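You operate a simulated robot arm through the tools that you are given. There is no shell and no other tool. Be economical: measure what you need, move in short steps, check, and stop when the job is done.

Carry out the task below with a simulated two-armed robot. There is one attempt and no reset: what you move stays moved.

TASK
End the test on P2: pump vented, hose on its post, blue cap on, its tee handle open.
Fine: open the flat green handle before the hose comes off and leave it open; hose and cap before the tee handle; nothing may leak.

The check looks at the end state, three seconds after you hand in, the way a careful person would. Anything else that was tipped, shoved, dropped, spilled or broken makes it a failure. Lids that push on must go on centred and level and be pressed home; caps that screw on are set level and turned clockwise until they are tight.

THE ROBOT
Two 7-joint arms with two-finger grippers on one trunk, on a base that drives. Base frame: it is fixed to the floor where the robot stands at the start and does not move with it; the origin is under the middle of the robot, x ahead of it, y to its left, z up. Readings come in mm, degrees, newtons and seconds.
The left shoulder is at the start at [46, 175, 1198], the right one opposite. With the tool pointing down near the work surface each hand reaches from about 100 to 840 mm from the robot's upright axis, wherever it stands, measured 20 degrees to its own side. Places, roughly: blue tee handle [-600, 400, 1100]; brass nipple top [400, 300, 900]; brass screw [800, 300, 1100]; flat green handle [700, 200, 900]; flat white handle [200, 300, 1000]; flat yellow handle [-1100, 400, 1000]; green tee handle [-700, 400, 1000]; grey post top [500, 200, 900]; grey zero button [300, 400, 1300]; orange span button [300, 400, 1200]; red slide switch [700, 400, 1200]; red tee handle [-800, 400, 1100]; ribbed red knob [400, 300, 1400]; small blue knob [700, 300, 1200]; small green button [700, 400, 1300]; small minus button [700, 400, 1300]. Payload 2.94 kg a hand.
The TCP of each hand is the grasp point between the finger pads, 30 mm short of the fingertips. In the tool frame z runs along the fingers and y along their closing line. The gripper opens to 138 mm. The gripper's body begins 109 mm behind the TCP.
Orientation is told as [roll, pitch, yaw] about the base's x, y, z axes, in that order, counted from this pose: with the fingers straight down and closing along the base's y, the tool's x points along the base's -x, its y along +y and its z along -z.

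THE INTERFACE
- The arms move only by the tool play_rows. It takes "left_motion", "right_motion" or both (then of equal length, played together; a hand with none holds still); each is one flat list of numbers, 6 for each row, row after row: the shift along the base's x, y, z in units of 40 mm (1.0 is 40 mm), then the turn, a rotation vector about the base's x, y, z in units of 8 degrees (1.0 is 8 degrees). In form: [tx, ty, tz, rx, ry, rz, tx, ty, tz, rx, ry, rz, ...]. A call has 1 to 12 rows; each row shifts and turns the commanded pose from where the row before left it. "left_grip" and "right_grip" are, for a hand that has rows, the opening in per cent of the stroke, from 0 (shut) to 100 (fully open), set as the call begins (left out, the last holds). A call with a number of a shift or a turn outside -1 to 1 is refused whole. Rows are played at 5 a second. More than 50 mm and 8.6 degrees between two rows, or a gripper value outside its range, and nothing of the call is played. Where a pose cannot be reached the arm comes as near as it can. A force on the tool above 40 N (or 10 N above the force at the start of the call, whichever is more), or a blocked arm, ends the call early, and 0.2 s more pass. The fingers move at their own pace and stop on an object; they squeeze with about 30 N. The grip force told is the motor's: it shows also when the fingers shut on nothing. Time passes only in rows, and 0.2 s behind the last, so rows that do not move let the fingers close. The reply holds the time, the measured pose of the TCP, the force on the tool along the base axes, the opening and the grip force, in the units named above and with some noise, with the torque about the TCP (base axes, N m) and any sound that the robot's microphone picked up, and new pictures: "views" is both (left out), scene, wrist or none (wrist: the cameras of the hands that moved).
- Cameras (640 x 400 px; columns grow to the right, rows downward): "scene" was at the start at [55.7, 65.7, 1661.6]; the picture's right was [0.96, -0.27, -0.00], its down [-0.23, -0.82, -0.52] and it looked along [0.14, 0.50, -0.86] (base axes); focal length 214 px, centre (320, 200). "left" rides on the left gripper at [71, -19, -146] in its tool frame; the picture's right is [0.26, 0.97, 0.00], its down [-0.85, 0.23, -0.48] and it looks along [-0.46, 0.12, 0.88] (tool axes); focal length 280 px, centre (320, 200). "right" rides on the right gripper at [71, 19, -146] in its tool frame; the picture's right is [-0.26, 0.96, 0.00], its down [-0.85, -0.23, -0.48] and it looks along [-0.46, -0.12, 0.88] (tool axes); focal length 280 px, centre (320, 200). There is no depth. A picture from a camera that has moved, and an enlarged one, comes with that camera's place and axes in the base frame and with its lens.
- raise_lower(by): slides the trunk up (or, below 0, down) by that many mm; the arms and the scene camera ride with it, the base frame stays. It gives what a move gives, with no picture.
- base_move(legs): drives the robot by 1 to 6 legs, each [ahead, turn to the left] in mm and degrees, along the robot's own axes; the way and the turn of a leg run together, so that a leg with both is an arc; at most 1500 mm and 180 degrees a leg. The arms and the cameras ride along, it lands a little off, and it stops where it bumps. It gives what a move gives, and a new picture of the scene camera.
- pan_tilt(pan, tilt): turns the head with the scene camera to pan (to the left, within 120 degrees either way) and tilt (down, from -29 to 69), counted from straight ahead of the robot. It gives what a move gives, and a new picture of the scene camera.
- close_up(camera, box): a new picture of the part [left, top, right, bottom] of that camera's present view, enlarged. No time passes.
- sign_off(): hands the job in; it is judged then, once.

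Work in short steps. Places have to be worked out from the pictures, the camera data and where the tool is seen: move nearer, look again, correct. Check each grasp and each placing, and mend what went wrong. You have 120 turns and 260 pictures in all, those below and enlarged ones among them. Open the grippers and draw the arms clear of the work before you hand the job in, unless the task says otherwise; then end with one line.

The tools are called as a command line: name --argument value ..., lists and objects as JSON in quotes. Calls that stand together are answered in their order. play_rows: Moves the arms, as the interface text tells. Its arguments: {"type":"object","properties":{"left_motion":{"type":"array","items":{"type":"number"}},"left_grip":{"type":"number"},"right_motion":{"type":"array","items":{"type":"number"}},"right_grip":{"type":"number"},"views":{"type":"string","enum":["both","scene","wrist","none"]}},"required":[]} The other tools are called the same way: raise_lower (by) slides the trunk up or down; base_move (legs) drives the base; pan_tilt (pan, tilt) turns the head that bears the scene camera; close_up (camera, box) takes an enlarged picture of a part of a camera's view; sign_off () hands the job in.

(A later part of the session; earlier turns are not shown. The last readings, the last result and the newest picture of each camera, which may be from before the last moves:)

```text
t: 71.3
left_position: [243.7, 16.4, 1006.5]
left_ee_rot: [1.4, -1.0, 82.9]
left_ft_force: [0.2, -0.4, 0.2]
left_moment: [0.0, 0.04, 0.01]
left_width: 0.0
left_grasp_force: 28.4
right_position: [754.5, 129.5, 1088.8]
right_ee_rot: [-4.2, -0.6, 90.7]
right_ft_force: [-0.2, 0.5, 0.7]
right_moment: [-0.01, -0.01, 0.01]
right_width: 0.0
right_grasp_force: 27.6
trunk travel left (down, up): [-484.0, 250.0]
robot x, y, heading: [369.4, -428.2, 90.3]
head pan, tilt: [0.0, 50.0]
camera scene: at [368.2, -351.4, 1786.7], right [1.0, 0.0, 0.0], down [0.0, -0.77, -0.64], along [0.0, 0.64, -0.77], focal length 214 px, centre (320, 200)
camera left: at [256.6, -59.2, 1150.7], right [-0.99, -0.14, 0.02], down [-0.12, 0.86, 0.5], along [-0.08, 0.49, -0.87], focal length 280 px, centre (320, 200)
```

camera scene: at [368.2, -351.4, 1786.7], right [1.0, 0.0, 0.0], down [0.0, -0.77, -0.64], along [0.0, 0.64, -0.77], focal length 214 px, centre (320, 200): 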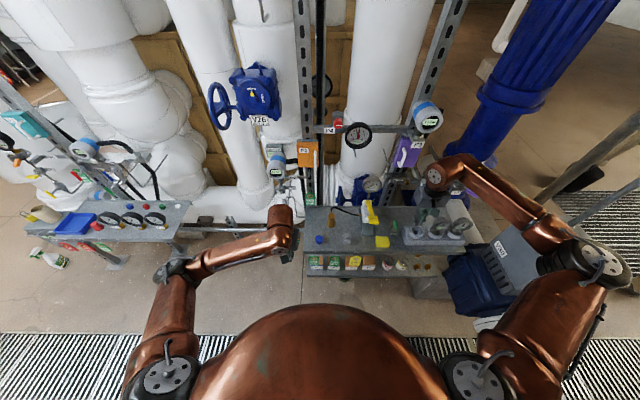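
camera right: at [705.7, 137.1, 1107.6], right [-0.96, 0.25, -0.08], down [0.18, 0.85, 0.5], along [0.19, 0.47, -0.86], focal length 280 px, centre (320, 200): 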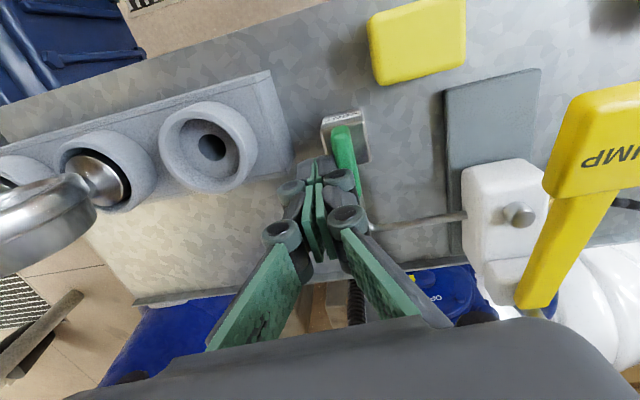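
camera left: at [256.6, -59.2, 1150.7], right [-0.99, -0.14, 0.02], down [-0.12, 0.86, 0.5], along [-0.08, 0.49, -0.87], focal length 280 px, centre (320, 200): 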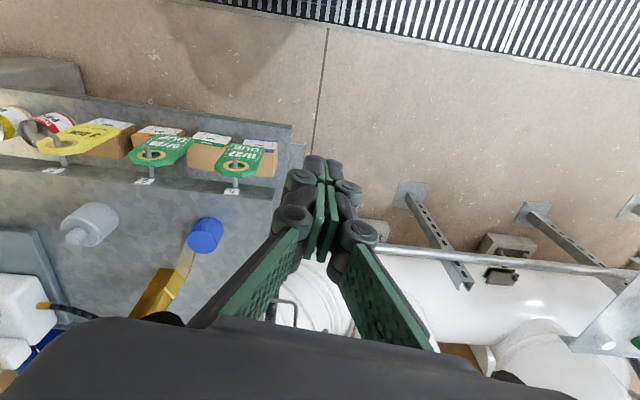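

Move it 100 mm further in for a better angle, then enlarge.

play_rows --left_motion '[0, 0.9, 0.3, 0, 0, 0, 0, 0.9, 0.3, 0, 0, 0, 0, 0.5, 0, 0, 0, 0]' --views "none"

close_up --camera "left" --box '[30, 80, 310, 310]'

close_up --camera "left" --box '[130, 100, 250, 250]'

```text
t: 72.1
left_position: [242.4, 106.9, 1030.4]
left_ee_rot: [1.2, -1.2, 82.9]
left_ft_force: [0.6, 0.6, 0.0]
left_moment: [0.01, 0.01, -0.02]
left_width: 0.0
left_grasp_force: 28.7
right_position: [752.6, 130.6, 1090.3]
right_ee_rot: [-4.3, -0.6, 90.7]
right_ft_force: [-0.1, -1.0, -0.3]
right_moment: [-0.01, -0.01, -0.01]
right_width: 0.1
right_grasp_force: 28.4
trunk travel left (down, up): [-484.0, 250.0]
robot x, y, heading: [363.7, -428.1, 90.2]
head pan, tilt: [0.0, 50.0]
```

```text
1.74 times, centred on (170, 195) of left
camera zoom: at [254.1, 31.4, 1174.0], right [-0.99, -0.14, 0.01], down [-0.12, 0.86, 0.5], along [-0.08, 0.49, -0.87], focal length 488 px, centre (581, 209)
```

zoom: 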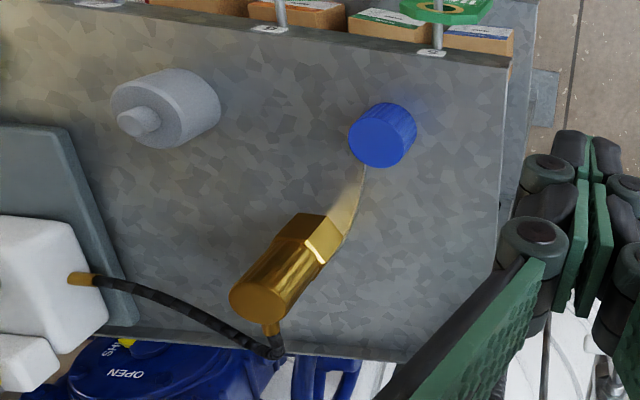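

```text
2.67 times, centred on (190, 175) of left
camera zoom: at [254.1, 31.4, 1174.0], right [-0.99, -0.14, 0.01], down [-0.12, 0.86, 0.5], along [-0.08, 0.49, -0.87], focal length 748 px, centre (667, 267)
```

zoom: 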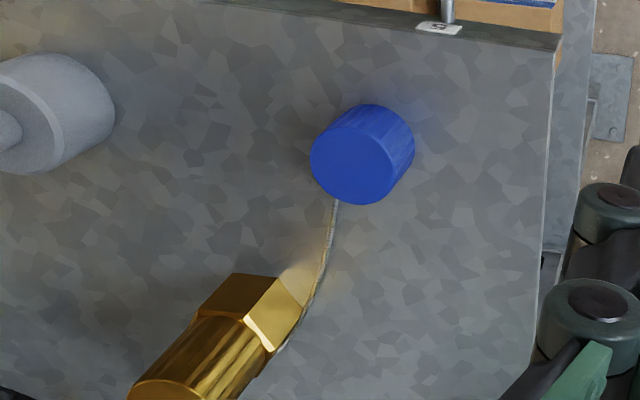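

The hose end is a brass cylinder (top about (422,259,937)) over a hex, hose leaving on the +y side. I bring the right hand level above it, opened, fingers closing along x.

play_rows --right_motion '[-1, 0, 0, 0, 0.54, 0, -1, 0, 0, 0, 0, 0, -1, 0, 0, 0, 0, 0, -1, 0, 0, 0, 0, 0, -1, 0, 0, 0, 0, 0, -1, 0, 0, 0, 0, 0, -1, 0.4, 0, 0, 0, 0, -1, 0.6, 0, 0, 0, 0, -0.26, 1, 0, 0, 0, 0, 0, 1, 0, 0, 0, 0, 0, 0.22, 0, 0, 0, 0]' --right_grip 55 --views "both"

```text
t: 74.5
left_position: [241.3, 105.0, 1029.1]
left_ee_rot: [1.2, -1.1, 82.9]
left_ft_force: [0.0, -0.2, 0.1]
left_moment: [0.02, 0.03, 0.0]
left_width: 0.0
left_grasp_force: 28.1
right_position: [421.7, 258.7, 1092.0]
right_ee_rot: [0.0, -0.8, 90.8]
right_ft_force: [-0.6, 0.1, 0.3]
right_moment: [-0.02, 0.03, -0.01]
right_width: 76.0
right_grasp_force: 0.0
trunk travel left (down, up): [-484.0, 250.0]
robot x, y, heading: [364.5, -427.9, 90.2]
head pan, tilt: [0.0, 50.0]
camera scene: at [365.7, -352.7, 1786.8], right [1.0, 0.0, 0.0], down [0.0, -0.77, -0.64], along [0.0, 0.64, -0.77], focal length 214 px, centre (320, 200)
camera right: at [402.1, 186.7, 1236.6], right [-0.97, 0.25, 0.0], down [0.22, 0.85, 0.49], along [0.12, 0.47, -0.87], focal length 280 px, centre (320, 200)
```

scene: 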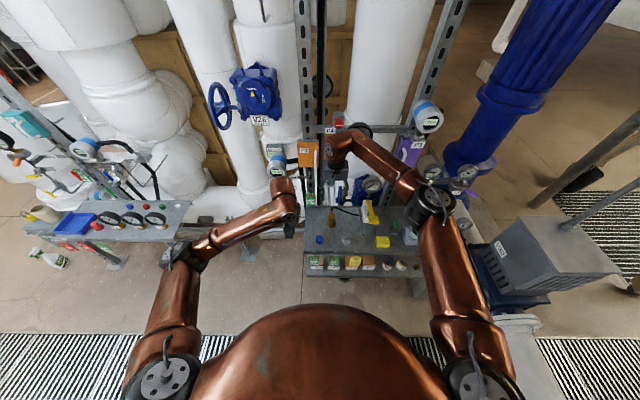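
right: 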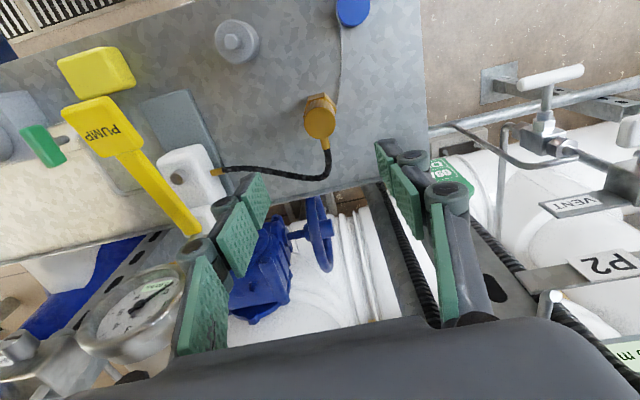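

The hose end is centred under the gripper. I descend to TCP z≈922.

play_rows --right_motion '[0, 0, -1, 0, 0, 0, 0, 0, -1, 0, 0, 0, 0, 0, -1, 0, 0, 0, 0, 0, -0.6, 0, 0, 0, 0, 0, -0.6, 0, 0, 0]' --views "wrist"

close_up --camera "right" --box '[220, 60, 440, 240]'

close_up --camera "left" --box '[0, 120, 240, 320]'

```text
t: 75.7
left_position: [242.1, 106.2, 1029.4]
left_ee_rot: [1.2, -1.1, 82.8]
left_ft_force: [0.5, 0.0, 0.4]
left_moment: [-0.01, 0.03, -0.02]
left_width: 0.0
left_grasp_force: 28.6
right_position: [420.8, 260.1, 922.6]
right_ee_rot: [0.1, -0.6, 90.7]
right_ft_force: [0.1, 0.6, 0.7]
right_moment: [-0.05, 0.01, 0.01]
right_width: 75.9
right_grasp_force: 0.1
trunk travel left (down, up): [-484.0, 250.0]
robot x, y, heading: [363.7, -428.7, 90.2]
head pan, tilt: [0.0, 50.0]
camera right: at [401.9, 187.4, 1067.5], right [-0.97, 0.25, 0.0], down [0.22, 0.85, 0.49], along [0.12, 0.47, -0.87], focal length 280 px, centre (320, 200)
```

right: 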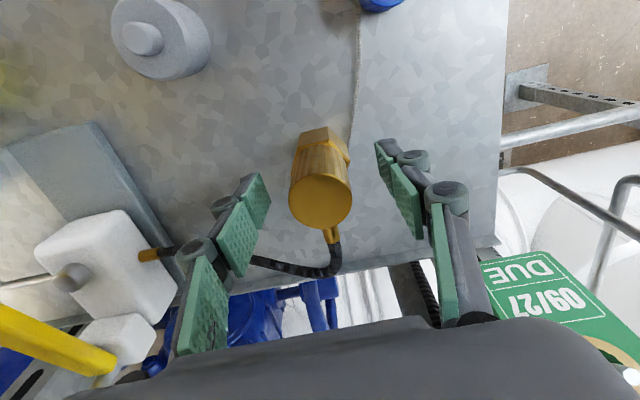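

```text
2.22 times, centred on (330, 150) of right
camera zoom: at [401.9, 187.4, 1067.5], right [-0.97, 0.25, 0.0], down [0.22, 0.85, 0.49], along [0.12, 0.47, -0.87], focal length 623 px, centre (298, 311)
```

zoom: 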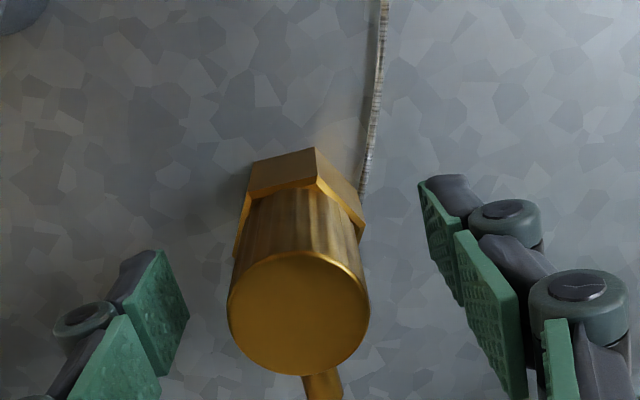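

```text
2.00 times, centred on (120, 220) of left
camera zoom: at [253.9, 31.3, 1173.8], right [-0.99, -0.14, 0.01], down [-0.12, 0.86, 0.5], along [-0.08, 0.49, -0.87], focal length 561 px, centre (720, 160)
```

zoom: 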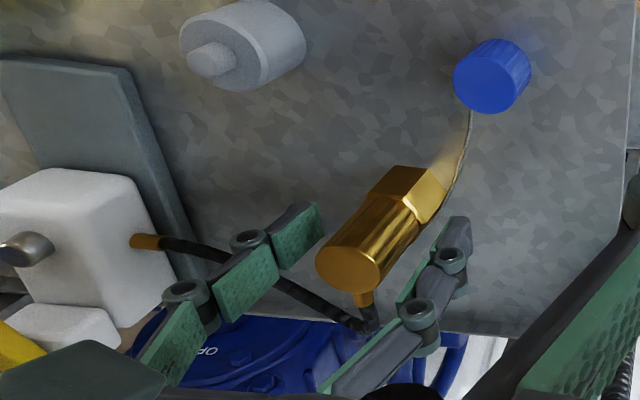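

The open fingers straddle the brass cylinder. I close and hold.

play_rows --right_motion '[0, 0, 0, 0, 0, 0, 0, 0, 0, 0, 0, 0, 0, 0, 0, 0, 0, 0, 0, 0, 0, 0, 0, 0]' --right_grip 0 --views "wrist"

```text
t: 76.7
left_position: [241.4, 106.1, 1030.6]
left_ee_rot: [1.2, -1.0, 82.9]
left_ft_force: [0.6, 0.1, 0.8]
left_moment: [0.03, 0.02, -0.02]
left_width: 0.0
left_grasp_force: 28.4
right_position: [421.4, 258.6, 923.7]
right_ee_rot: [0.0, -0.6, 90.6]
right_ft_force: [0.0, -0.5, -0.9]
right_moment: [0.02, -0.01, -0.03]
right_width: 33.4
right_grasp_force: 30.2
trunk travel left (down, up): [-484.0, 250.0]
robot x, y, heading: [366.1, -428.3, 90.0]
head pan, tilt: [0.0, 50.0]
camera right: at [402.2, 187.2, 1068.2], right [-0.97, 0.25, 0.0], down [0.22, 0.85, 0.49], along [0.12, 0.47, -0.87], focal length 280 px, centre (320, 200)
```

right: 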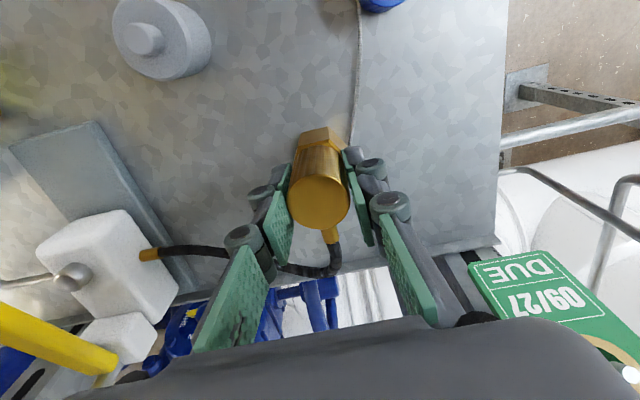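

Gripped at 33.4 mm. I lift gently, 12 mm first, to see whether it pulls off.

play_rows --right_motion '[0, 0, 0.1, 0, 0, 0, 0, 0, 0.1, 0, 0, 0, 0, 0, 0.1, 0, 0, 0]' --views "wrist"

```text
t: 77.5
left_position: [241.5, 105.6, 1030.9]
left_ee_rot: [1.2, -1.1, 82.8]
left_ft_force: [-1.0, 0.4, -0.1]
left_moment: [0.03, 0.01, 0.01]
left_width: 0.0
left_grasp_force: 28.6
right_position: [422.3, 258.8, 934.9]
right_ee_rot: [0.0, -0.8, 90.6]
right_ft_force: [-0.1, -0.7, -0.2]
right_moment: [-0.02, -0.01, 0.02]
right_width: 33.3
right_grasp_force: 30.2
trunk travel left (down, up): [-484.0, 250.0]
robot x, y, heading: [368.8, -430.9, 90.3]
head pan, tilt: [0.0, 50.0]
camera right: at [402.6, 187.4, 1080.0], right [-0.97, 0.25, 0.0], down [0.22, 0.85, 0.49], along [0.12, 0.47, -0.87], focal length 280 px, centre (320, 200)
```

right: 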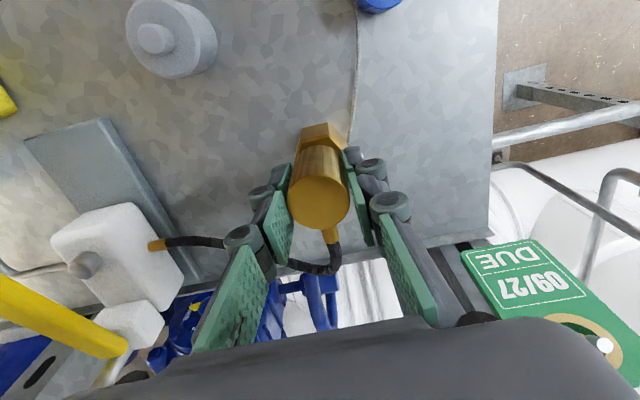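

No resistance and it rides with the fingers: it pulls off. Lift further.

play_rows --right_motion '[0, 0, 0.5, 0, 0, 0, 0, 0, 0.5, 0, 0, 0, 0, 0, 0.4, 0, 0, 0]' --views "wrist"

close_up --camera "left" --box '[0, 80, 280, 320]'

```text
t: 78.3
left_position: [242.2, 106.9, 1029.9]
left_ee_rot: [1.2, -1.1, 82.9]
left_ft_force: [0.1, 0.6, -0.4]
left_moment: [0.01, 0.03, -0.01]
left_width: 0.0
left_grasp_force: 28.8
right_position: [421.5, 258.3, 991.3]
right_ee_rot: [0.0, -0.7, 90.6]
right_ft_force: [0.5, -0.3, -0.9]
right_moment: [0.0, 0.02, 0.01]
right_width: 33.3
right_grasp_force: 30.1
trunk travel left (down, up): [-484.0, 250.0]
robot x, y, heading: [365.6, -428.1, 90.5]
head pan, tilt: [0.0, 50.0]
camera right: at [402.4, 186.8, 1136.0], right [-0.97, 0.25, 0.0], down [0.22, 0.85, 0.49], along [0.12, 0.47, -0.87], focal length 280 px, centre (320, 200)
```

right: 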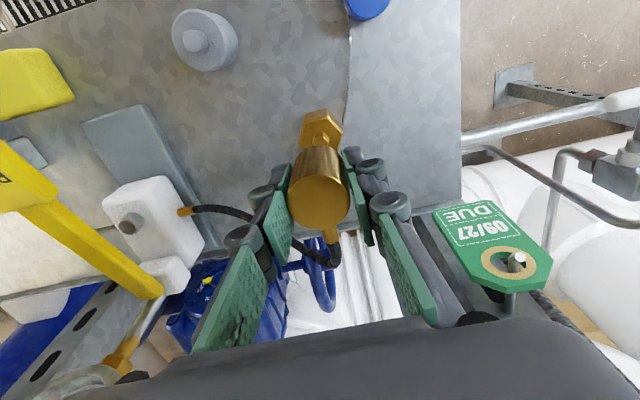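

```text
1.67 times, centred on (140, 200) of left
camera zoom: at [254.0, 30.6, 1174.2], right [-0.99, -0.14, 0.01], down [-0.12, 0.86, 0.5], along [-0.08, 0.49, -0.87], focal length 467 px, centre (620, 200)
```

zoom: 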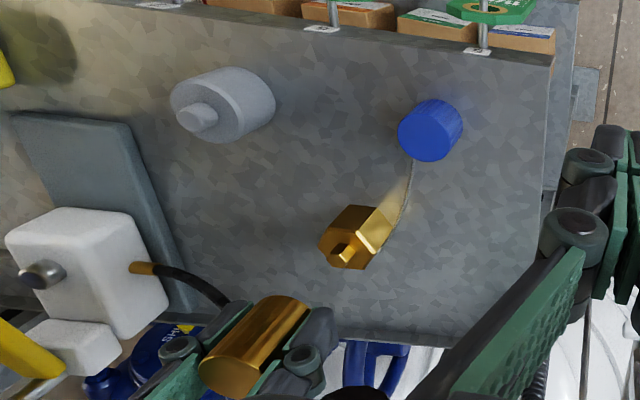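

The connector is off; the nipple shows a hex with a thin stub. The post's stub tip is at about (490,161,901), so relative to the nipple it lies (+68.5, −94.4). I carry the connector above the post.

play_rows --right_motion '[0.57, -0.79, 0, 0, 0, 0, 0.57, -0.79, 0, 0, 0, 0, 0.57, -0.78, 0, 0, 0, 0]' --views "wrist"

close_up --camera "left" --box '[0, 40, 240, 240]'

close_up --camera "scene" --box '[305, 190, 385, 260]'

```text
t: 79.1
left_position: [243.5, 105.3, 1031.3]
left_ee_rot: [1.2, -1.2, 82.8]
left_ft_force: [0.8, -0.4, 0.9]
left_moment: [0.05, 0.04, 0.01]
left_width: 0.0
left_grasp_force: 28.4
right_position: [492.1, 163.1, 990.1]
right_ee_rot: [0.1, -0.7, 90.7]
right_ft_force: [-0.6, 0.1, -0.5]
right_moment: [0.02, 0.02, 0.0]
right_width: 33.0
right_grasp_force: 30.2
trunk travel left (down, up): [-484.0, 250.0]
robot x, y, heading: [366.6, -431.8, 90.2]
head pan, tilt: [0.0, 50.0]
camera right: at [472.9, 91.3, 1135.6], right [-0.97, 0.25, 0.0], down [0.22, 0.85, 0.49], along [0.12, 0.47, -0.87], focal length 280 px, centre (320, 200)
```

right: 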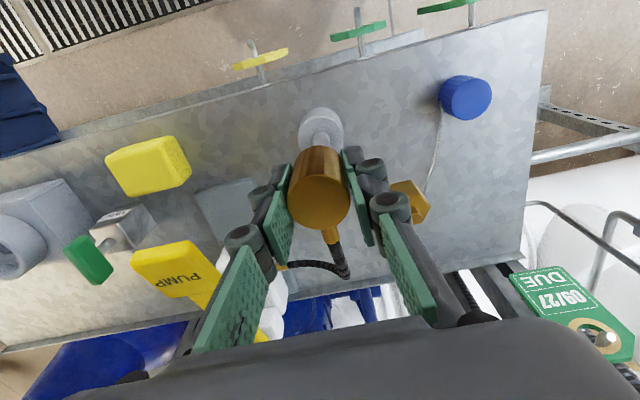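

```text
2.00 times, centred on (120, 140) of left
camera zoom: at [255.4, 30.0, 1174.6], right [-0.99, -0.14, 0.02], down [-0.12, 0.86, 0.5], along [-0.08, 0.49, -0.87], focal length 561 px, centre (720, 320)
```

zoom: 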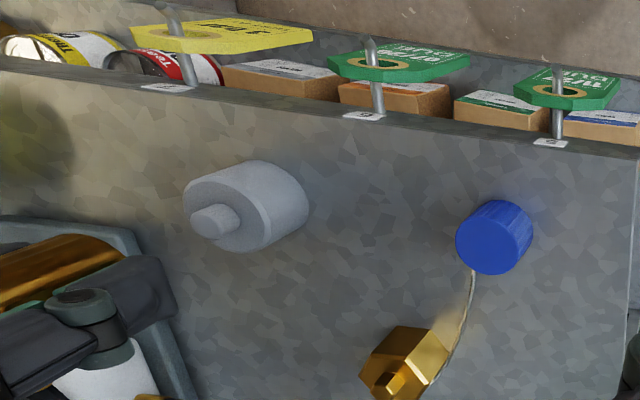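

```text
5.71 times, centred on (345, 225) of scene
camera zoom: at [367.6, -353.5, 1786.9], right [1.0, 0.0, 0.0], down [0.0, -0.77, -0.64], along [0.0, 0.64, -0.77], focal length 1226 px, centre (177, 57)
```

zoom: 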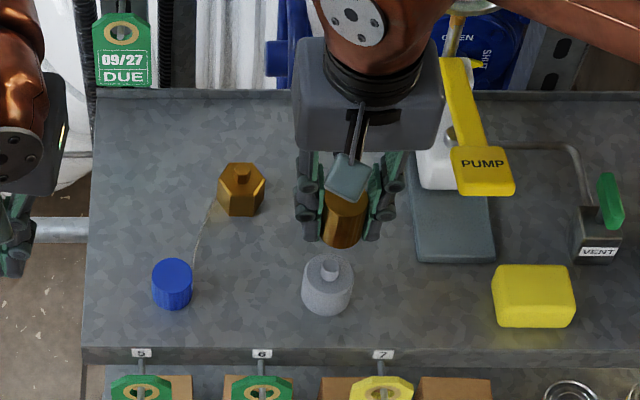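

The scene and left views give the post–nipple offset as about (69, −95…−101). I lower 36 mm to just above the stub and check alignment visually.

play_rows --right_motion '[0, 0, -0.5, 0, 0, 0, 0, 0, -0.4, 0, 0, 0, 0, 0, 0, 0, 0, 0]' --views "wrist"

close_up --camera "left" --box '[0, 60, 140, 180]'

close_up --camera "scene" --box '[320, 205, 370, 250]'

close_up --camera "right" --box '[260, 80, 380, 200]'

```text
t: 79.9
left_position: [241.8, 105.8, 1029.8]
left_ee_rot: [1.2, -1.1, 82.9]
left_ft_force: [-0.1, -0.7, -0.7]
left_moment: [0.0, -0.03, 0.04]
left_width: 0.0
left_grasp_force: 28.2
right_position: [489.9, 165.0, 953.7]
right_ee_rot: [0.0, -0.6, 90.8]
right_ft_force: [-0.2, 0.4, 0.1]
right_moment: [-0.02, 0.0, 0.01]
right_width: 33.3
right_grasp_force: 29.1
trunk travel left (down, up): [-484.0, 250.0]
robot x, y, heading: [365.3, -431.4, 90.1]
head pan, tilt: [0.0, 50.0]
camera right: at [471.5, 92.4, 1099.7], right [-0.97, 0.25, 0.0], down [0.22, 0.85, 0.49], along [0.12, 0.47, -0.87], focal length 280 px, centre (320, 200)
```

right: 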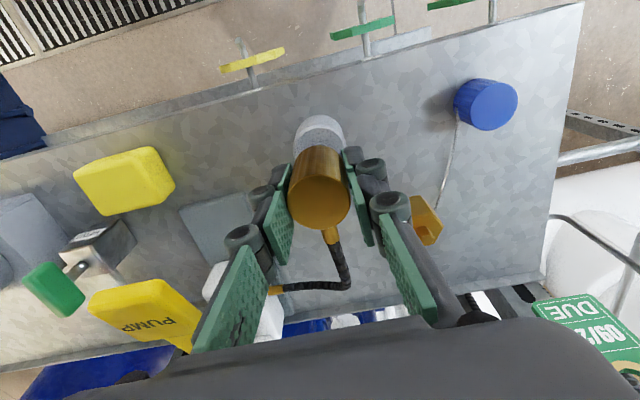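

```text
3.33 times, centred on (70, 120) of left
camera zoom: at [254.0, 30.7, 1174.1], right [-0.99, -0.14, 0.01], down [-0.12, 0.86, 0.5], along [-0.08, 0.49, -0.87], focal length 935 px, centre (1153, 467)
```

zoom: 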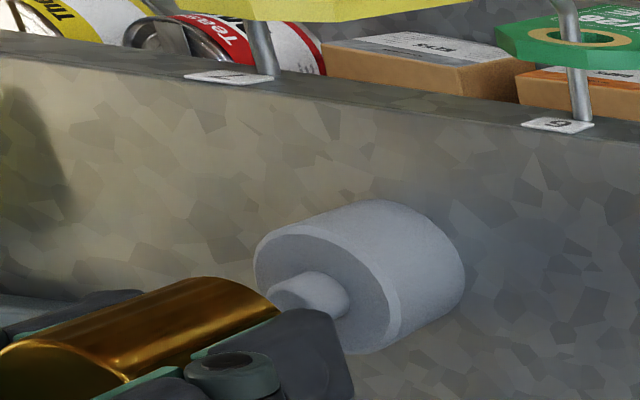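

```text
8.89 times, centred on (345, 228) of scene
camera zoom: at [365.3, -352.5, 1786.8], right [1.0, 0.0, 0.0], down [0.0, -0.77, -0.64], along [0.0, 0.64, -0.77], focal length 1906 px, centre (98, -44)
```

zoom: 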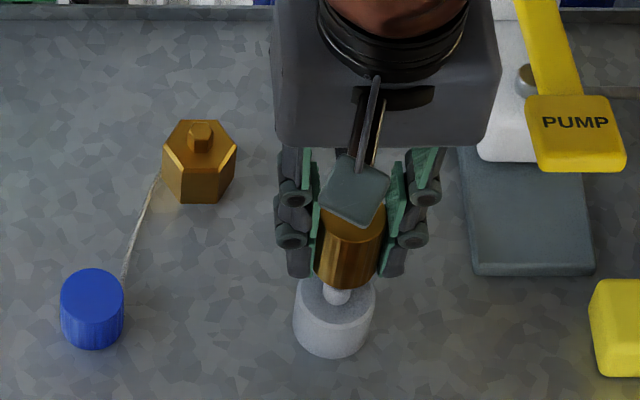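

```text
3.33 times, centred on (320, 140) of right
camera zoom: at [471.5, 92.4, 1099.7], right [-0.97, 0.25, 0.0], down [0.22, 0.85, 0.49], along [0.12, 0.47, -0.87], focal length 935 px, centre (320, 400)
```

zoom: 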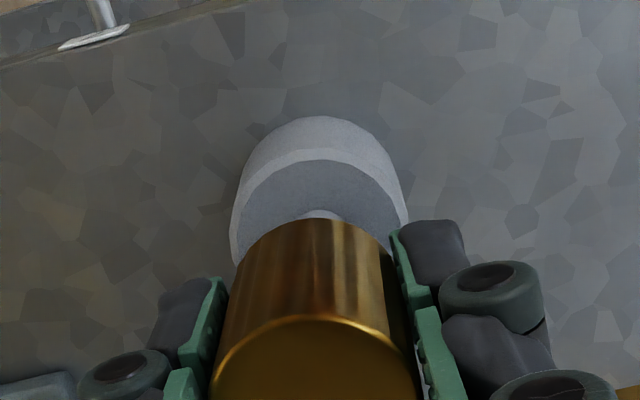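

Nearly aligned; the connector seems 2–3 mm too far +x. I enlarge to check before moving.

close_up --camera "scene" --box '[337, 222, 359, 240]'

close_up --camera "right" --box '[285, 100, 355, 160]'

```text
16.00 times, centred on (348, 231) of scene
camera zoom: at [365.3, -352.5, 1786.8], right [1.0, 0.0, 0.0], down [0.0, -0.77, -0.64], along [0.0, 0.64, -0.77], focal length 3432 px, centre (-128, -296)
```

zoom: 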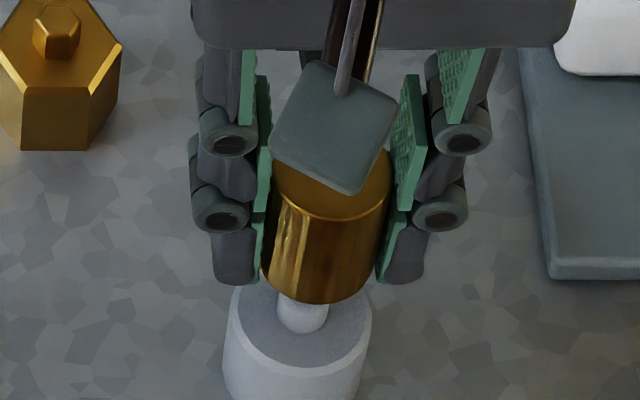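

```text
6.67 times, centred on (320, 130) of right
camera zoom: at [471.5, 92.4, 1099.7], right [-0.97, 0.25, 0.0], down [0.22, 0.85, 0.49], along [0.12, 0.47, -0.87], focal length 1869 px, centre (320, 667)
```

zoom: 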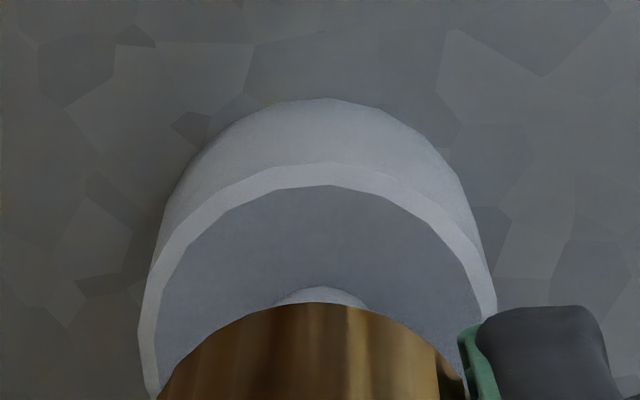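

Measurements disagree by only 1–2 mm; I correct by (−1, +1.2) mm and lower gently, watching the forces.

play_rows --right_motion '[-0.025, 0.03, -0.2, 0, 0, 0, 0, 0, -0.2, 0, 0, 0, 0, 0, -0.1, 0, 0, 0]' --views "none"

close_up --camera "scene" --box '[337, 218, 359, 240]'

close_up --camera "left" --box '[0, 60, 140, 180]'

```text
t: 80.7
left_position: [242.0, 106.4, 1030.0]
left_ee_rot: [1.1, -1.1, 82.8]
left_ft_force: [-0.3, -1.2, -0.9]
left_moment: [-0.01, 0.0, -0.01]
left_width: 0.0
left_grasp_force: 28.5
right_position: [489.0, 166.0, 933.5]
right_ee_rot: [0.1, -0.7, 90.6]
right_ft_force: [0.2, 0.5, -0.9]
right_moment: [-0.03, -0.01, -0.01]
right_width: 33.2
right_grasp_force: 29.7
trunk travel left (down, up): [-484.0, 250.0]
robot x, y, heading: [367.8, -430.2, 90.4]
head pan, tilt: [0.0, 50.0]
```

```text
16.00 times, centred on (348, 229) of scene
camera zoom: at [365.3, -352.1, 1786.8], right [1.0, 0.0, 0.0], down [0.0, -0.77, -0.64], along [0.0, 0.64, -0.77], focal length 3432 px, centre (-128, -264)
```

zoom: 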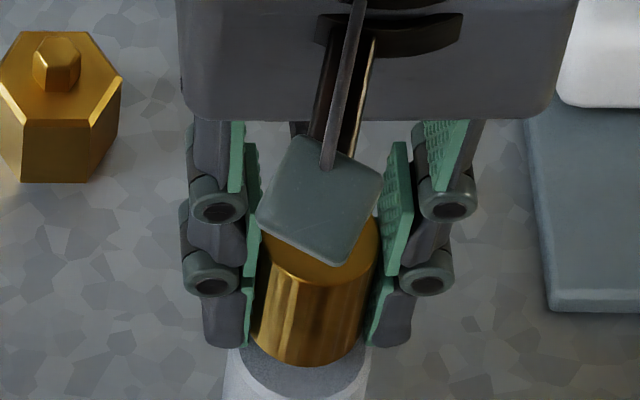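

```text
3.33 times, centred on (70, 120) of left
camera zoom: at [254.0, 30.9, 1174.0], right [-0.99, -0.14, 0.01], down [-0.12, 0.86, 0.5], along [-0.08, 0.49, -0.87], focal length 935 px, centre (1153, 467)
```

zoom: 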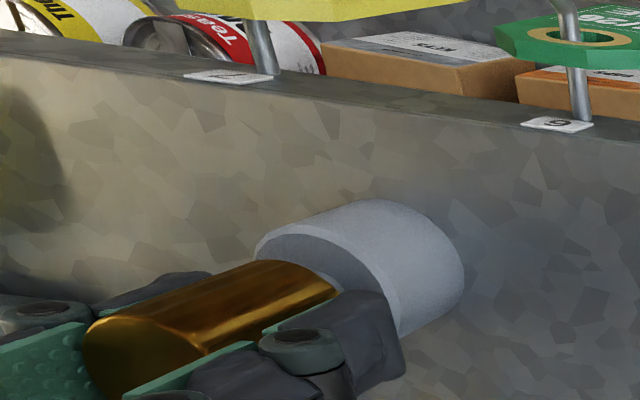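

Well aligned and the stub has entered without force. I continue down in small steps until it seats.

play_rows --right_motion '[0, 0, -0.1, 0, 0, 0, 0, 0, -0.1, 0, 0, 0, 0, 0, -0.08, 0, 0, 0, 0, 0, -0.08, 0, 0, 0, 0, 0, -0.08, 0, 0, 0]' --views "none"

close_up --camera "left" --box '[0, 60, 140, 180]'

```text
t: 81.9
left_position: [242.5, 104.0, 1031.7]
left_ee_rot: [1.2, -1.2, 82.9]
left_ft_force: [0.2, 0.4, -0.3]
left_moment: [-0.01, -0.01, -0.01]
left_width: 0.0
left_grasp_force: 28.0
right_position: [489.2, 165.7, 921.7]
right_ee_rot: [0.0, -0.9, 90.4]
right_ft_force: [6.1, -2.4, 34.3]
right_moment: [-0.47, -0.44, 0.0]
right_width: 33.3
right_grasp_force: 30.4
trunk travel left (down, up): [-484.0, 250.0]
robot x, y, heading: [369.4, -424.8, 90.4]
head pan, tilt: [0.0, 50.0]
```

```text
3.33 times, centred on (70, 120) of left
camera zoom: at [254.4, 28.3, 1175.7], right [-0.99, -0.14, 0.01], down [-0.12, 0.86, 0.5], along [-0.08, 0.49, -0.87], focal length 935 px, centre (1153, 467)
```

zoom: 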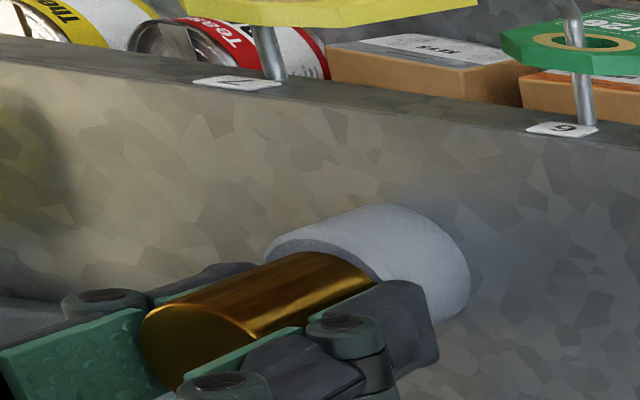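

Seated: 34 N upward at z 921.7. I relax the push slightly, release, and look.

play_rows --right_motion '[0, 0, 0.1, 0, 0, 0, 0, 0, 0, 0, 0, 0]' --views "none"

play_rows --right_motion '[0, 0, 0, 0, 0, 0, 0, 0, 0, 0, 0, 0, 0, 0, 0, 0, 0, 0]' --right_grip 50 --views "wrist"

close_up --camera "scene" --box '[330, 210, 366, 242]'

```text
t: 82.5
left_position: [241.7, 106.2, 1030.4]
left_ee_rot: [1.3, -1.1, 82.9]
left_ft_force: [0.5, 0.2, 0.9]
left_moment: [0.03, 0.02, 0.01]
left_width: 0.1
left_grasp_force: 28.5
right_position: [489.9, 164.4, 922.2]
right_ee_rot: [0.0, -0.9, 90.6]
right_ft_force: [3.1, 5.4, 22.7]
right_moment: [-0.1, -0.32, 0.08]
right_width: 33.3
right_grasp_force: 30.1
trunk travel left (down, up): [-484.0, 250.0]
robot x, y, heading: [365.6, -428.9, 89.8]
head pan, tilt: [0.0, 50.0]
```

```text
t: 83.3
left_position: [243.2, 105.5, 1029.8]
left_ee_rot: [1.2, -1.2, 82.9]
left_ft_force: [0.7, -0.3, -0.1]
left_moment: [0.01, 0.01, 0.0]
left_width: 0.0
left_grasp_force: 28.5
right_position: [490.3, 164.5, 919.9]
right_ee_rot: [0.1, -0.6, 90.7]
right_ft_force: [-1.0, -0.3, -0.3]
right_moment: [0.0, 0.0, 0.04]
right_width: 69.0
right_grasp_force: 0.0
trunk travel left (down, up): [-484.0, 250.0]
robot x, y, heading: [362.0, -422.8, 90.2]
head pan, tilt: [0.0, 50.0]
camera right: at [470.5, 93.2, 1065.6], right [-0.97, 0.25, 0.0], down [0.22, 0.85, 0.48], along [0.12, 0.47, -0.87], focal length 280 px, centre (320, 200)
```

right: 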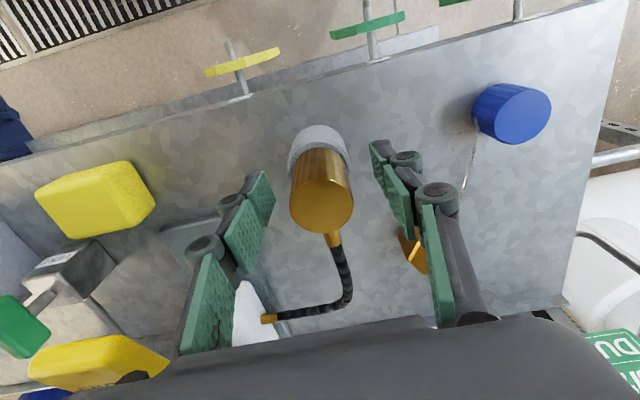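

```text
12.50 times, centred on (348, 226) of scene
camera zoom: at [365.4, -352.0, 1786.7], right [1.0, 0.0, 0.0], down [0.0, -0.77, -0.64], along [0.0, 0.64, -0.77], focal length 2681 px, centre (-30, -125)
```

zoom: 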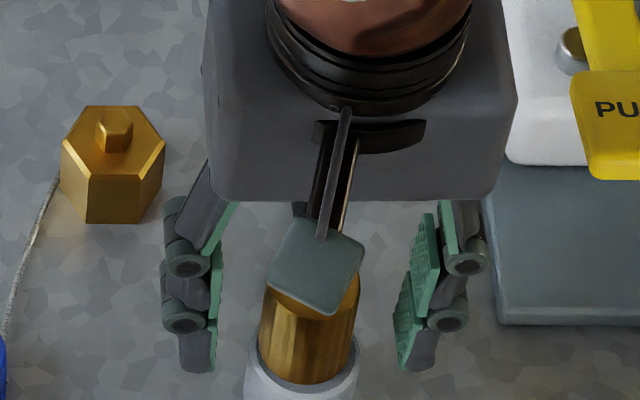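

The connector stands upright on the post. I lift the right hand straight up and check.

play_rows --right_motion '[0, 0, 1, 0, 0, 0, 0, 0, 1, 0, 0, 0, 0, 0, 1, 0, 0, 0, 0, 0, 0.5, 0, 0, 0, 0.5, -0.5, 0, 0, 0, 0, 1, -0.5, 0, 0, 0, 0, 1, 0, 0, 0, 0, 0]' --views "wrist"

close_up --camera "scene" --box '[305, 190, 385, 260]'

close_up --camera "left" --box '[0, 60, 140, 180]'

```text
t: 84.9
left_position: [243.4, 105.7, 1030.5]
left_ee_rot: [1.3, -1.2, 83.0]
left_ft_force: [0.5, -0.6, 0.1]
left_moment: [0.0, 0.02, 0.0]
left_width: 0.0
left_grasp_force: 28.4
right_position: [591.3, 126.1, 1062.2]
right_ee_rot: [0.1, -0.7, 90.6]
right_ft_force: [-0.1, 0.9, -0.3]
right_moment: [0.02, 0.01, -0.02]
right_width: 69.1
right_grasp_force: 0.1
trunk travel left (down, up): [-484.0, 250.0]
robot x, y, heading: [364.4, -428.7, 90.1]
head pan, tilt: [0.0, 50.0]
camera right: at [572.2, 54.2, 1207.5], right [-0.97, 0.25, 0.0], down [0.22, 0.85, 0.49], along [0.12, 0.47, -0.87], focal length 280 px, centre (320, 200)
```

right: 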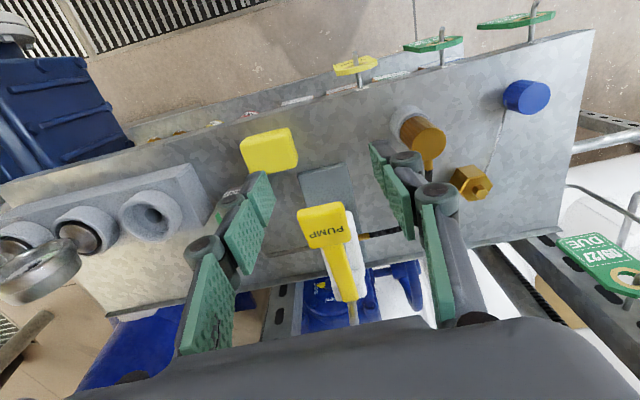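

```text
5.71 times, centred on (345, 225) of scene
camera zoom: at [367.2, -352.5, 1786.8], right [1.0, 0.0, 0.0], down [0.0, -0.77, -0.64], along [0.0, 0.64, -0.77], focal length 1226 px, centre (177, 57)
```

zoom: 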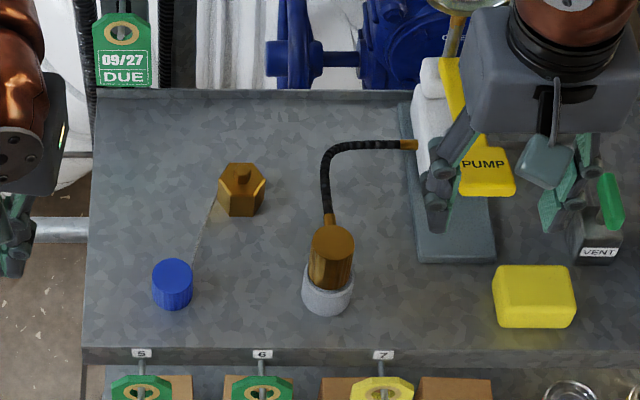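

```text
3.33 times, centred on (70, 120) of left
camera zoom: at [255.1, 30.7, 1174.3], right [-0.99, -0.14, 0.02], down [-0.12, 0.86, 0.5], along [-0.08, 0.49, -0.87], focal length 935 px, centre (1153, 467)
```

zoom: 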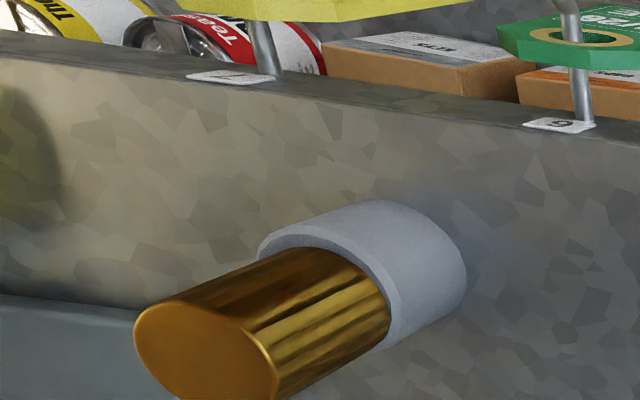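

Hose sits properly on its post. Next the cap: I move the left hand aside and bring the right hand above the cap at about (360,163).

play_rows --left_motion '[-1, -0.5, 0, 0, 0, 0, -1, -0.5, 0, 0, 0, 0, -1, -0.5, 0, 0, 0, 0, -0.5, 0, 0, 0, 0, 0, 0, 0, 0, 0, 0, 0, 0, 0, 0, 0, 0, 0, 0, 0, 0, 0, 0, 0]' --right_motion '[0, 0, 0.2, 0, 0, 0, -1, 0, 0, 0, 0, 0, -1, 0.2, 0, 0, 0, 0, -1, 0.2, 0, 0, 0, 0, -1, 0.2, 0, 0, 0, 0, -1, 0.2, 0, 0, 0, 0, -0.78, 0.13, -0.6, 0, 0, 0]' --views "both"

close_up --camera "right" --box '[220, 60, 440, 240]'

```text
t: 86.5
left_position: [100.4, 46.4, 1029.9]
left_ee_rot: [1.2, -0.9, 82.9]
left_ft_force: [-0.3, 1.0, -0.6]
left_moment: [-0.04, -0.01, 0.01]
left_width: 0.0
left_grasp_force: 29.1
right_position: [356.7, 165.1, 1044.5]
right_ee_rot: [-0.1, -0.7, 90.7]
right_ft_force: [0.0, 0.4, 0.3]
right_moment: [-0.03, 0.01, 0.0]
right_width: 69.1
right_grasp_force: 0.1
trunk travel left (down, up): [-484.0, 250.0]
robot x, y, heading: [366.1, -428.8, 90.4]
head pan, tilt: [0.0, 50.0]
camera scene: at [363.5, -351.2, 1786.7], right [1.0, 0.0, 0.0], down [0.0, -0.77, -0.64], along [0.0, 0.64, -0.77], focal length 214 px, centre (320, 200)
camera right: at [337.9, 92.2, 1188.9], right [-0.97, 0.25, 0.0], down [0.22, 0.85, 0.49], along [0.12, 0.47, -0.87], focal length 280 px, centre (320, 200)
camera left: at [113.0, -28.4, 1173.7], right [-0.99, -0.14, 0.01], down [-0.12, 0.86, 0.5], along [-0.08, 0.49, -0.87], focal length 280 px, centre (320, 200)
```

scene: 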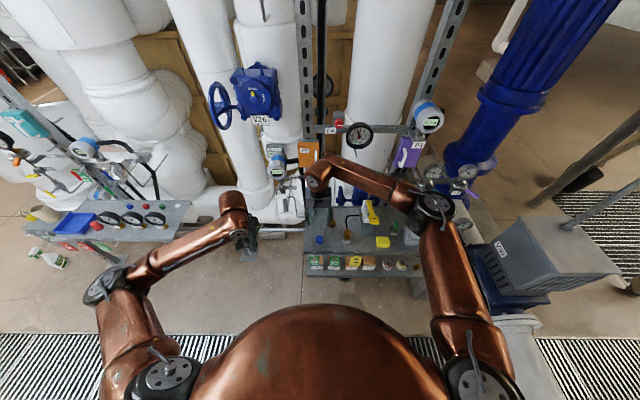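
right: 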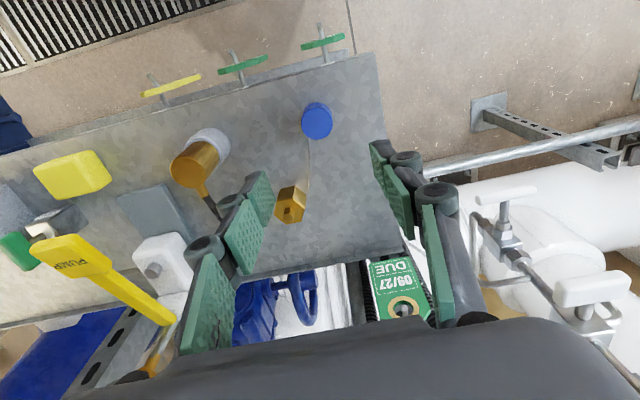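
left: 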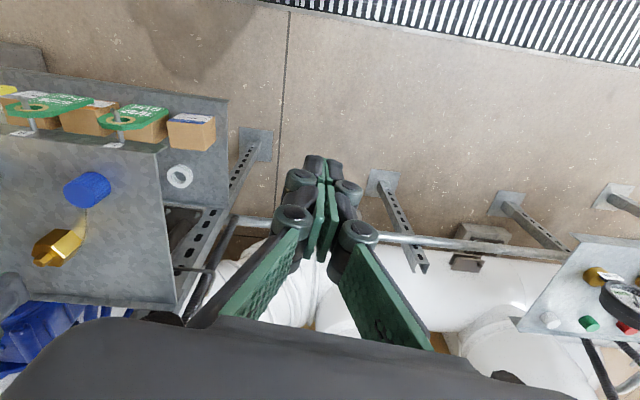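

```text
2.22 times, centred on (330, 150) of right
camera zoom: at [337.9, 92.2, 1188.9], right [-0.97, 0.25, 0.0], down [0.22, 0.85, 0.49], along [0.12, 0.47, -0.87], focal length 623 px, centre (298, 311)
```

zoom: 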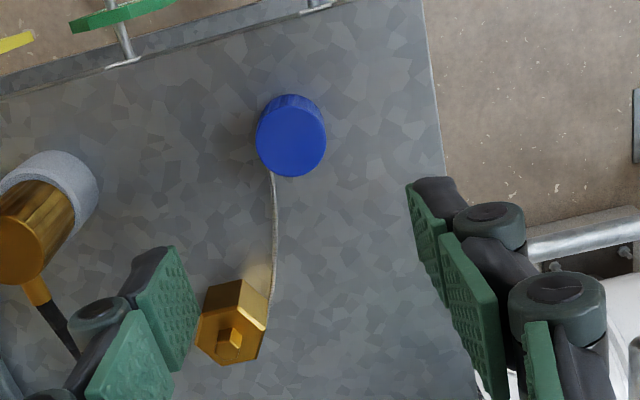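

Cap lies at about (359.5,164). I adjust and descend to grip it with the finger tips just above the bench.

play_rows --right_motion '[0.07, -0.03, -1, 0, 0, 0, 0, 0, -1, 0, 0, 0, 0, 0, -1, 0, 0, 0, 0, 0, -0.4, 0, 0, 0, 0, 0, -0.25, 0, 0, 0]' --views "wrist"

close_up --camera "scene" --box '[295, 200, 345, 250]'

```text
t: 87.7
left_position: [101.2, 45.1, 1030.1]
left_ee_rot: [1.1, -1.1, 83.0]
left_ft_force: [-0.5, -0.5, -0.2]
left_moment: [-0.03, -0.02, -0.01]
left_width: 0.0
left_grasp_force: 28.9
right_position: [360.8, 162.2, 898.6]
right_ee_rot: [0.0, -0.7, 90.7]
right_ft_force: [-1.2, -0.3, 0.5]
right_moment: [-0.01, 0.0, -0.01]
right_width: 69.2
right_grasp_force: 0.1
trunk travel left (down, up): [-484.0, 250.0]
robot x, y, heading: [365.8, -428.3, 90.2]
head pan, tilt: [0.0, 50.0]
camera right: at [341.5, 90.3, 1044.0], right [-0.97, 0.25, 0.0], down [0.22, 0.85, 0.49], along [0.12, 0.47, -0.87], focal length 280 px, centre (320, 200)
```

right: 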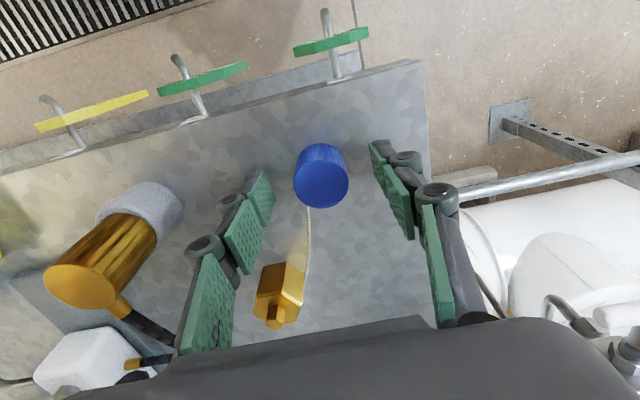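

```text
8.00 times, centred on (320, 225) of scene
camera zoom: at [365.2, -352.1, 1786.8], right [1.0, 0.0, 0.0], down [0.0, -0.77, -0.64], along [0.0, 0.64, -0.77], focal length 1716 px, centre (320, 0)
```

zoom: 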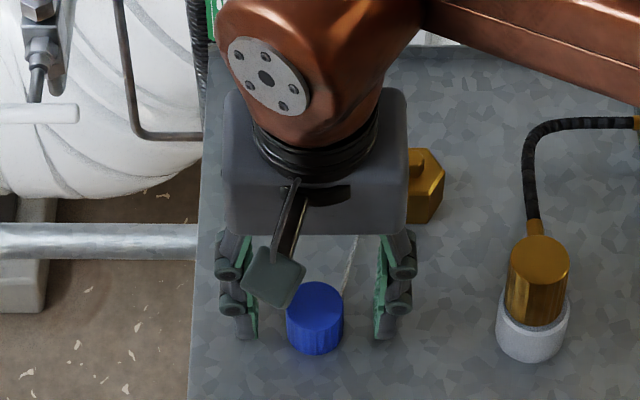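

Cap is between the fingers; small +y correction and close.

play_rows --right_motion '[0, 0.04, -0.03, 0, 0, 0, 0, 0, 0, 0, 0, 0]' --views "none"

play_rows --right_motion '[0, 0, 0, 0, 0, 0, 0, 0, 0, 0, 0, 0, 0, 0, 0, 0, 0, 0, 0, 0, 0, 0, 0, 0]' --right_grip 0 --views "wrist"

```text
t: 88.3
left_position: [102.4, 46.2, 1030.0]
left_ee_rot: [1.2, -1.1, 83.0]
left_ft_force: [0.7, -0.1, 1.1]
left_moment: [-0.02, -0.01, -0.01]
left_width: 0.3
left_grasp_force: 28.6
right_position: [360.6, 162.8, 897.8]
right_ee_rot: [-0.1, -0.7, 90.6]
right_ft_force: [0.6, 0.4, 0.2]
right_moment: [0.01, -0.03, 0.02]
right_width: 69.0
right_grasp_force: 0.1
trunk travel left (down, up): [-484.0, 250.0]
robot x, y, heading: [363.7, -428.5, 90.1]
head pan, tilt: [0.0, 50.0]
```

```text
t: 89.3
left_position: [102.0, 46.4, 1031.4]
left_ee_rot: [1.2, -1.2, 82.9]
left_ft_force: [0.4, -0.4, -0.9]
left_moment: [0.01, -0.02, -0.02]
left_width: 0.1
left_grasp_force: 28.1
right_position: [361.8, 163.6, 898.0]
right_ee_rot: [0.1, -0.7, 90.6]
right_ft_force: [0.5, 0.0, 0.2]
right_moment: [0.03, -0.01, 0.01]
right_width: 33.0
right_grasp_force: 29.7
trunk travel left (down, up): [-484.0, 250.0]
robot x, y, heading: [365.9, -432.2, 90.3]
head pan, tilt: [0.0, 50.0]
camera right: at [341.6, 91.6, 1043.2], right [-0.97, 0.25, 0.0], down [0.22, 0.85, 0.49], along [0.12, 0.47, -0.87], focal length 280 px, centre (320, 200)
```

right: 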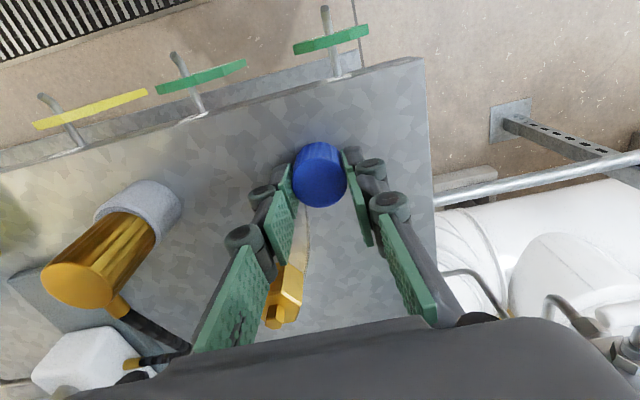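

Cap gripped (33.0 mm), centred. I lift 60 mm and carry it above the nipple at (421.5,258.6).

play_rows --right_motion '[0, 0, 0.5, 0, 0, 0, 0, 0, 1, 0, 0, 0, 0.5, 0.8, 0, 0, 0, 0, 0.5, 0.8, 0, 0, 0, 0, 0.5, 0.78, 0, 0, 0, 0, 0, 0, 0, 0, 0, 0]' --views "wrist"

close_up --camera "scene" --box '[310, 190, 350, 230]'

close_up --camera "left" --box '[0, 140, 160, 300]'

```text
t: 90.7
left_position: [101.6, 44.9, 1030.7]
left_ee_rot: [1.1, -1.1, 82.9]
left_ft_force: [0.2, -1.1, 0.3]
left_moment: [0.04, 0.0, 0.02]
left_width: 0.0
left_grasp_force: 28.3
right_position: [421.5, 258.1, 958.9]
right_ee_rot: [0.0, -0.7, 90.8]
right_ft_force: [0.1, -1.3, 0.6]
right_moment: [0.04, -0.02, 0.04]
right_width: 32.6
right_grasp_force: 30.5
trunk travel left (down, up): [-484.0, 250.0]
robot x, y, heading: [362.7, -429.3, 90.0]
head pan, tilt: [0.0, 50.0]
camera right: at [401.5, 186.5, 1104.1], right [-0.97, 0.25, 0.0], down [0.22, 0.85, 0.49], along [0.12, 0.47, -0.87], focal length 280 px, centre (320, 200)
```

right: 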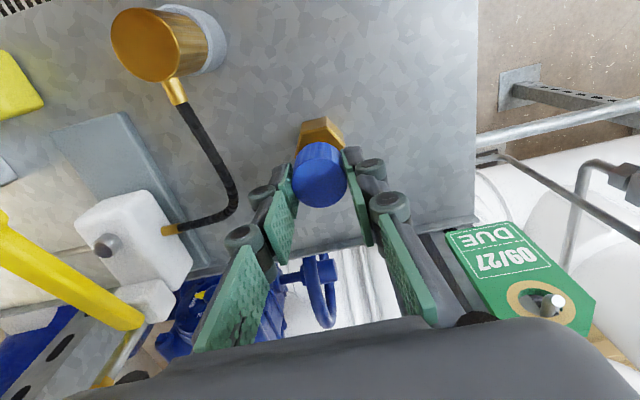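

```text
10.00 times, centred on (330, 210) of scene
camera zoom: at [364.9, -353.1, 1786.8], right [1.0, 0.0, 0.0], down [0.0, -0.77, -0.64], along [0.0, 0.64, -0.77], focal length 2145 px, centre (220, 100)
```

zoom: 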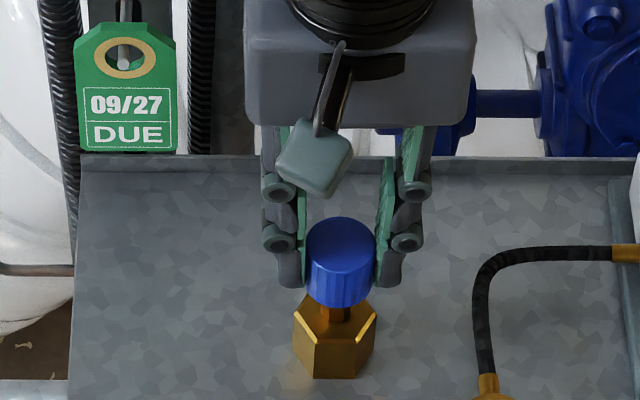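

```text
2.50 times, centred on (80, 220) of left
camera zoom: at [113.9, -29.6, 1174.4], right [-0.99, -0.14, 0.01], down [-0.12, 0.86, 0.5], along [-0.08, 0.49, -0.87], focal length 701 px, centre (920, 150)
```

zoom: 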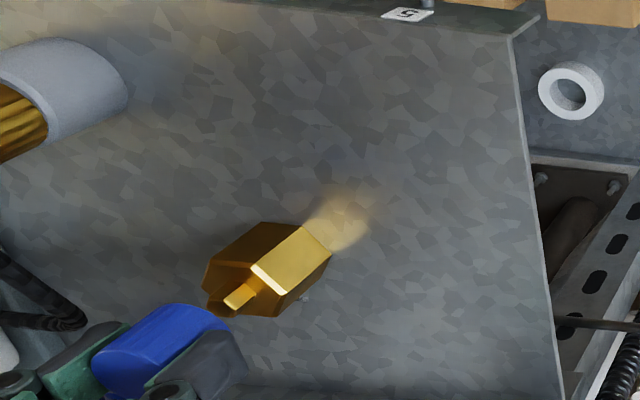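

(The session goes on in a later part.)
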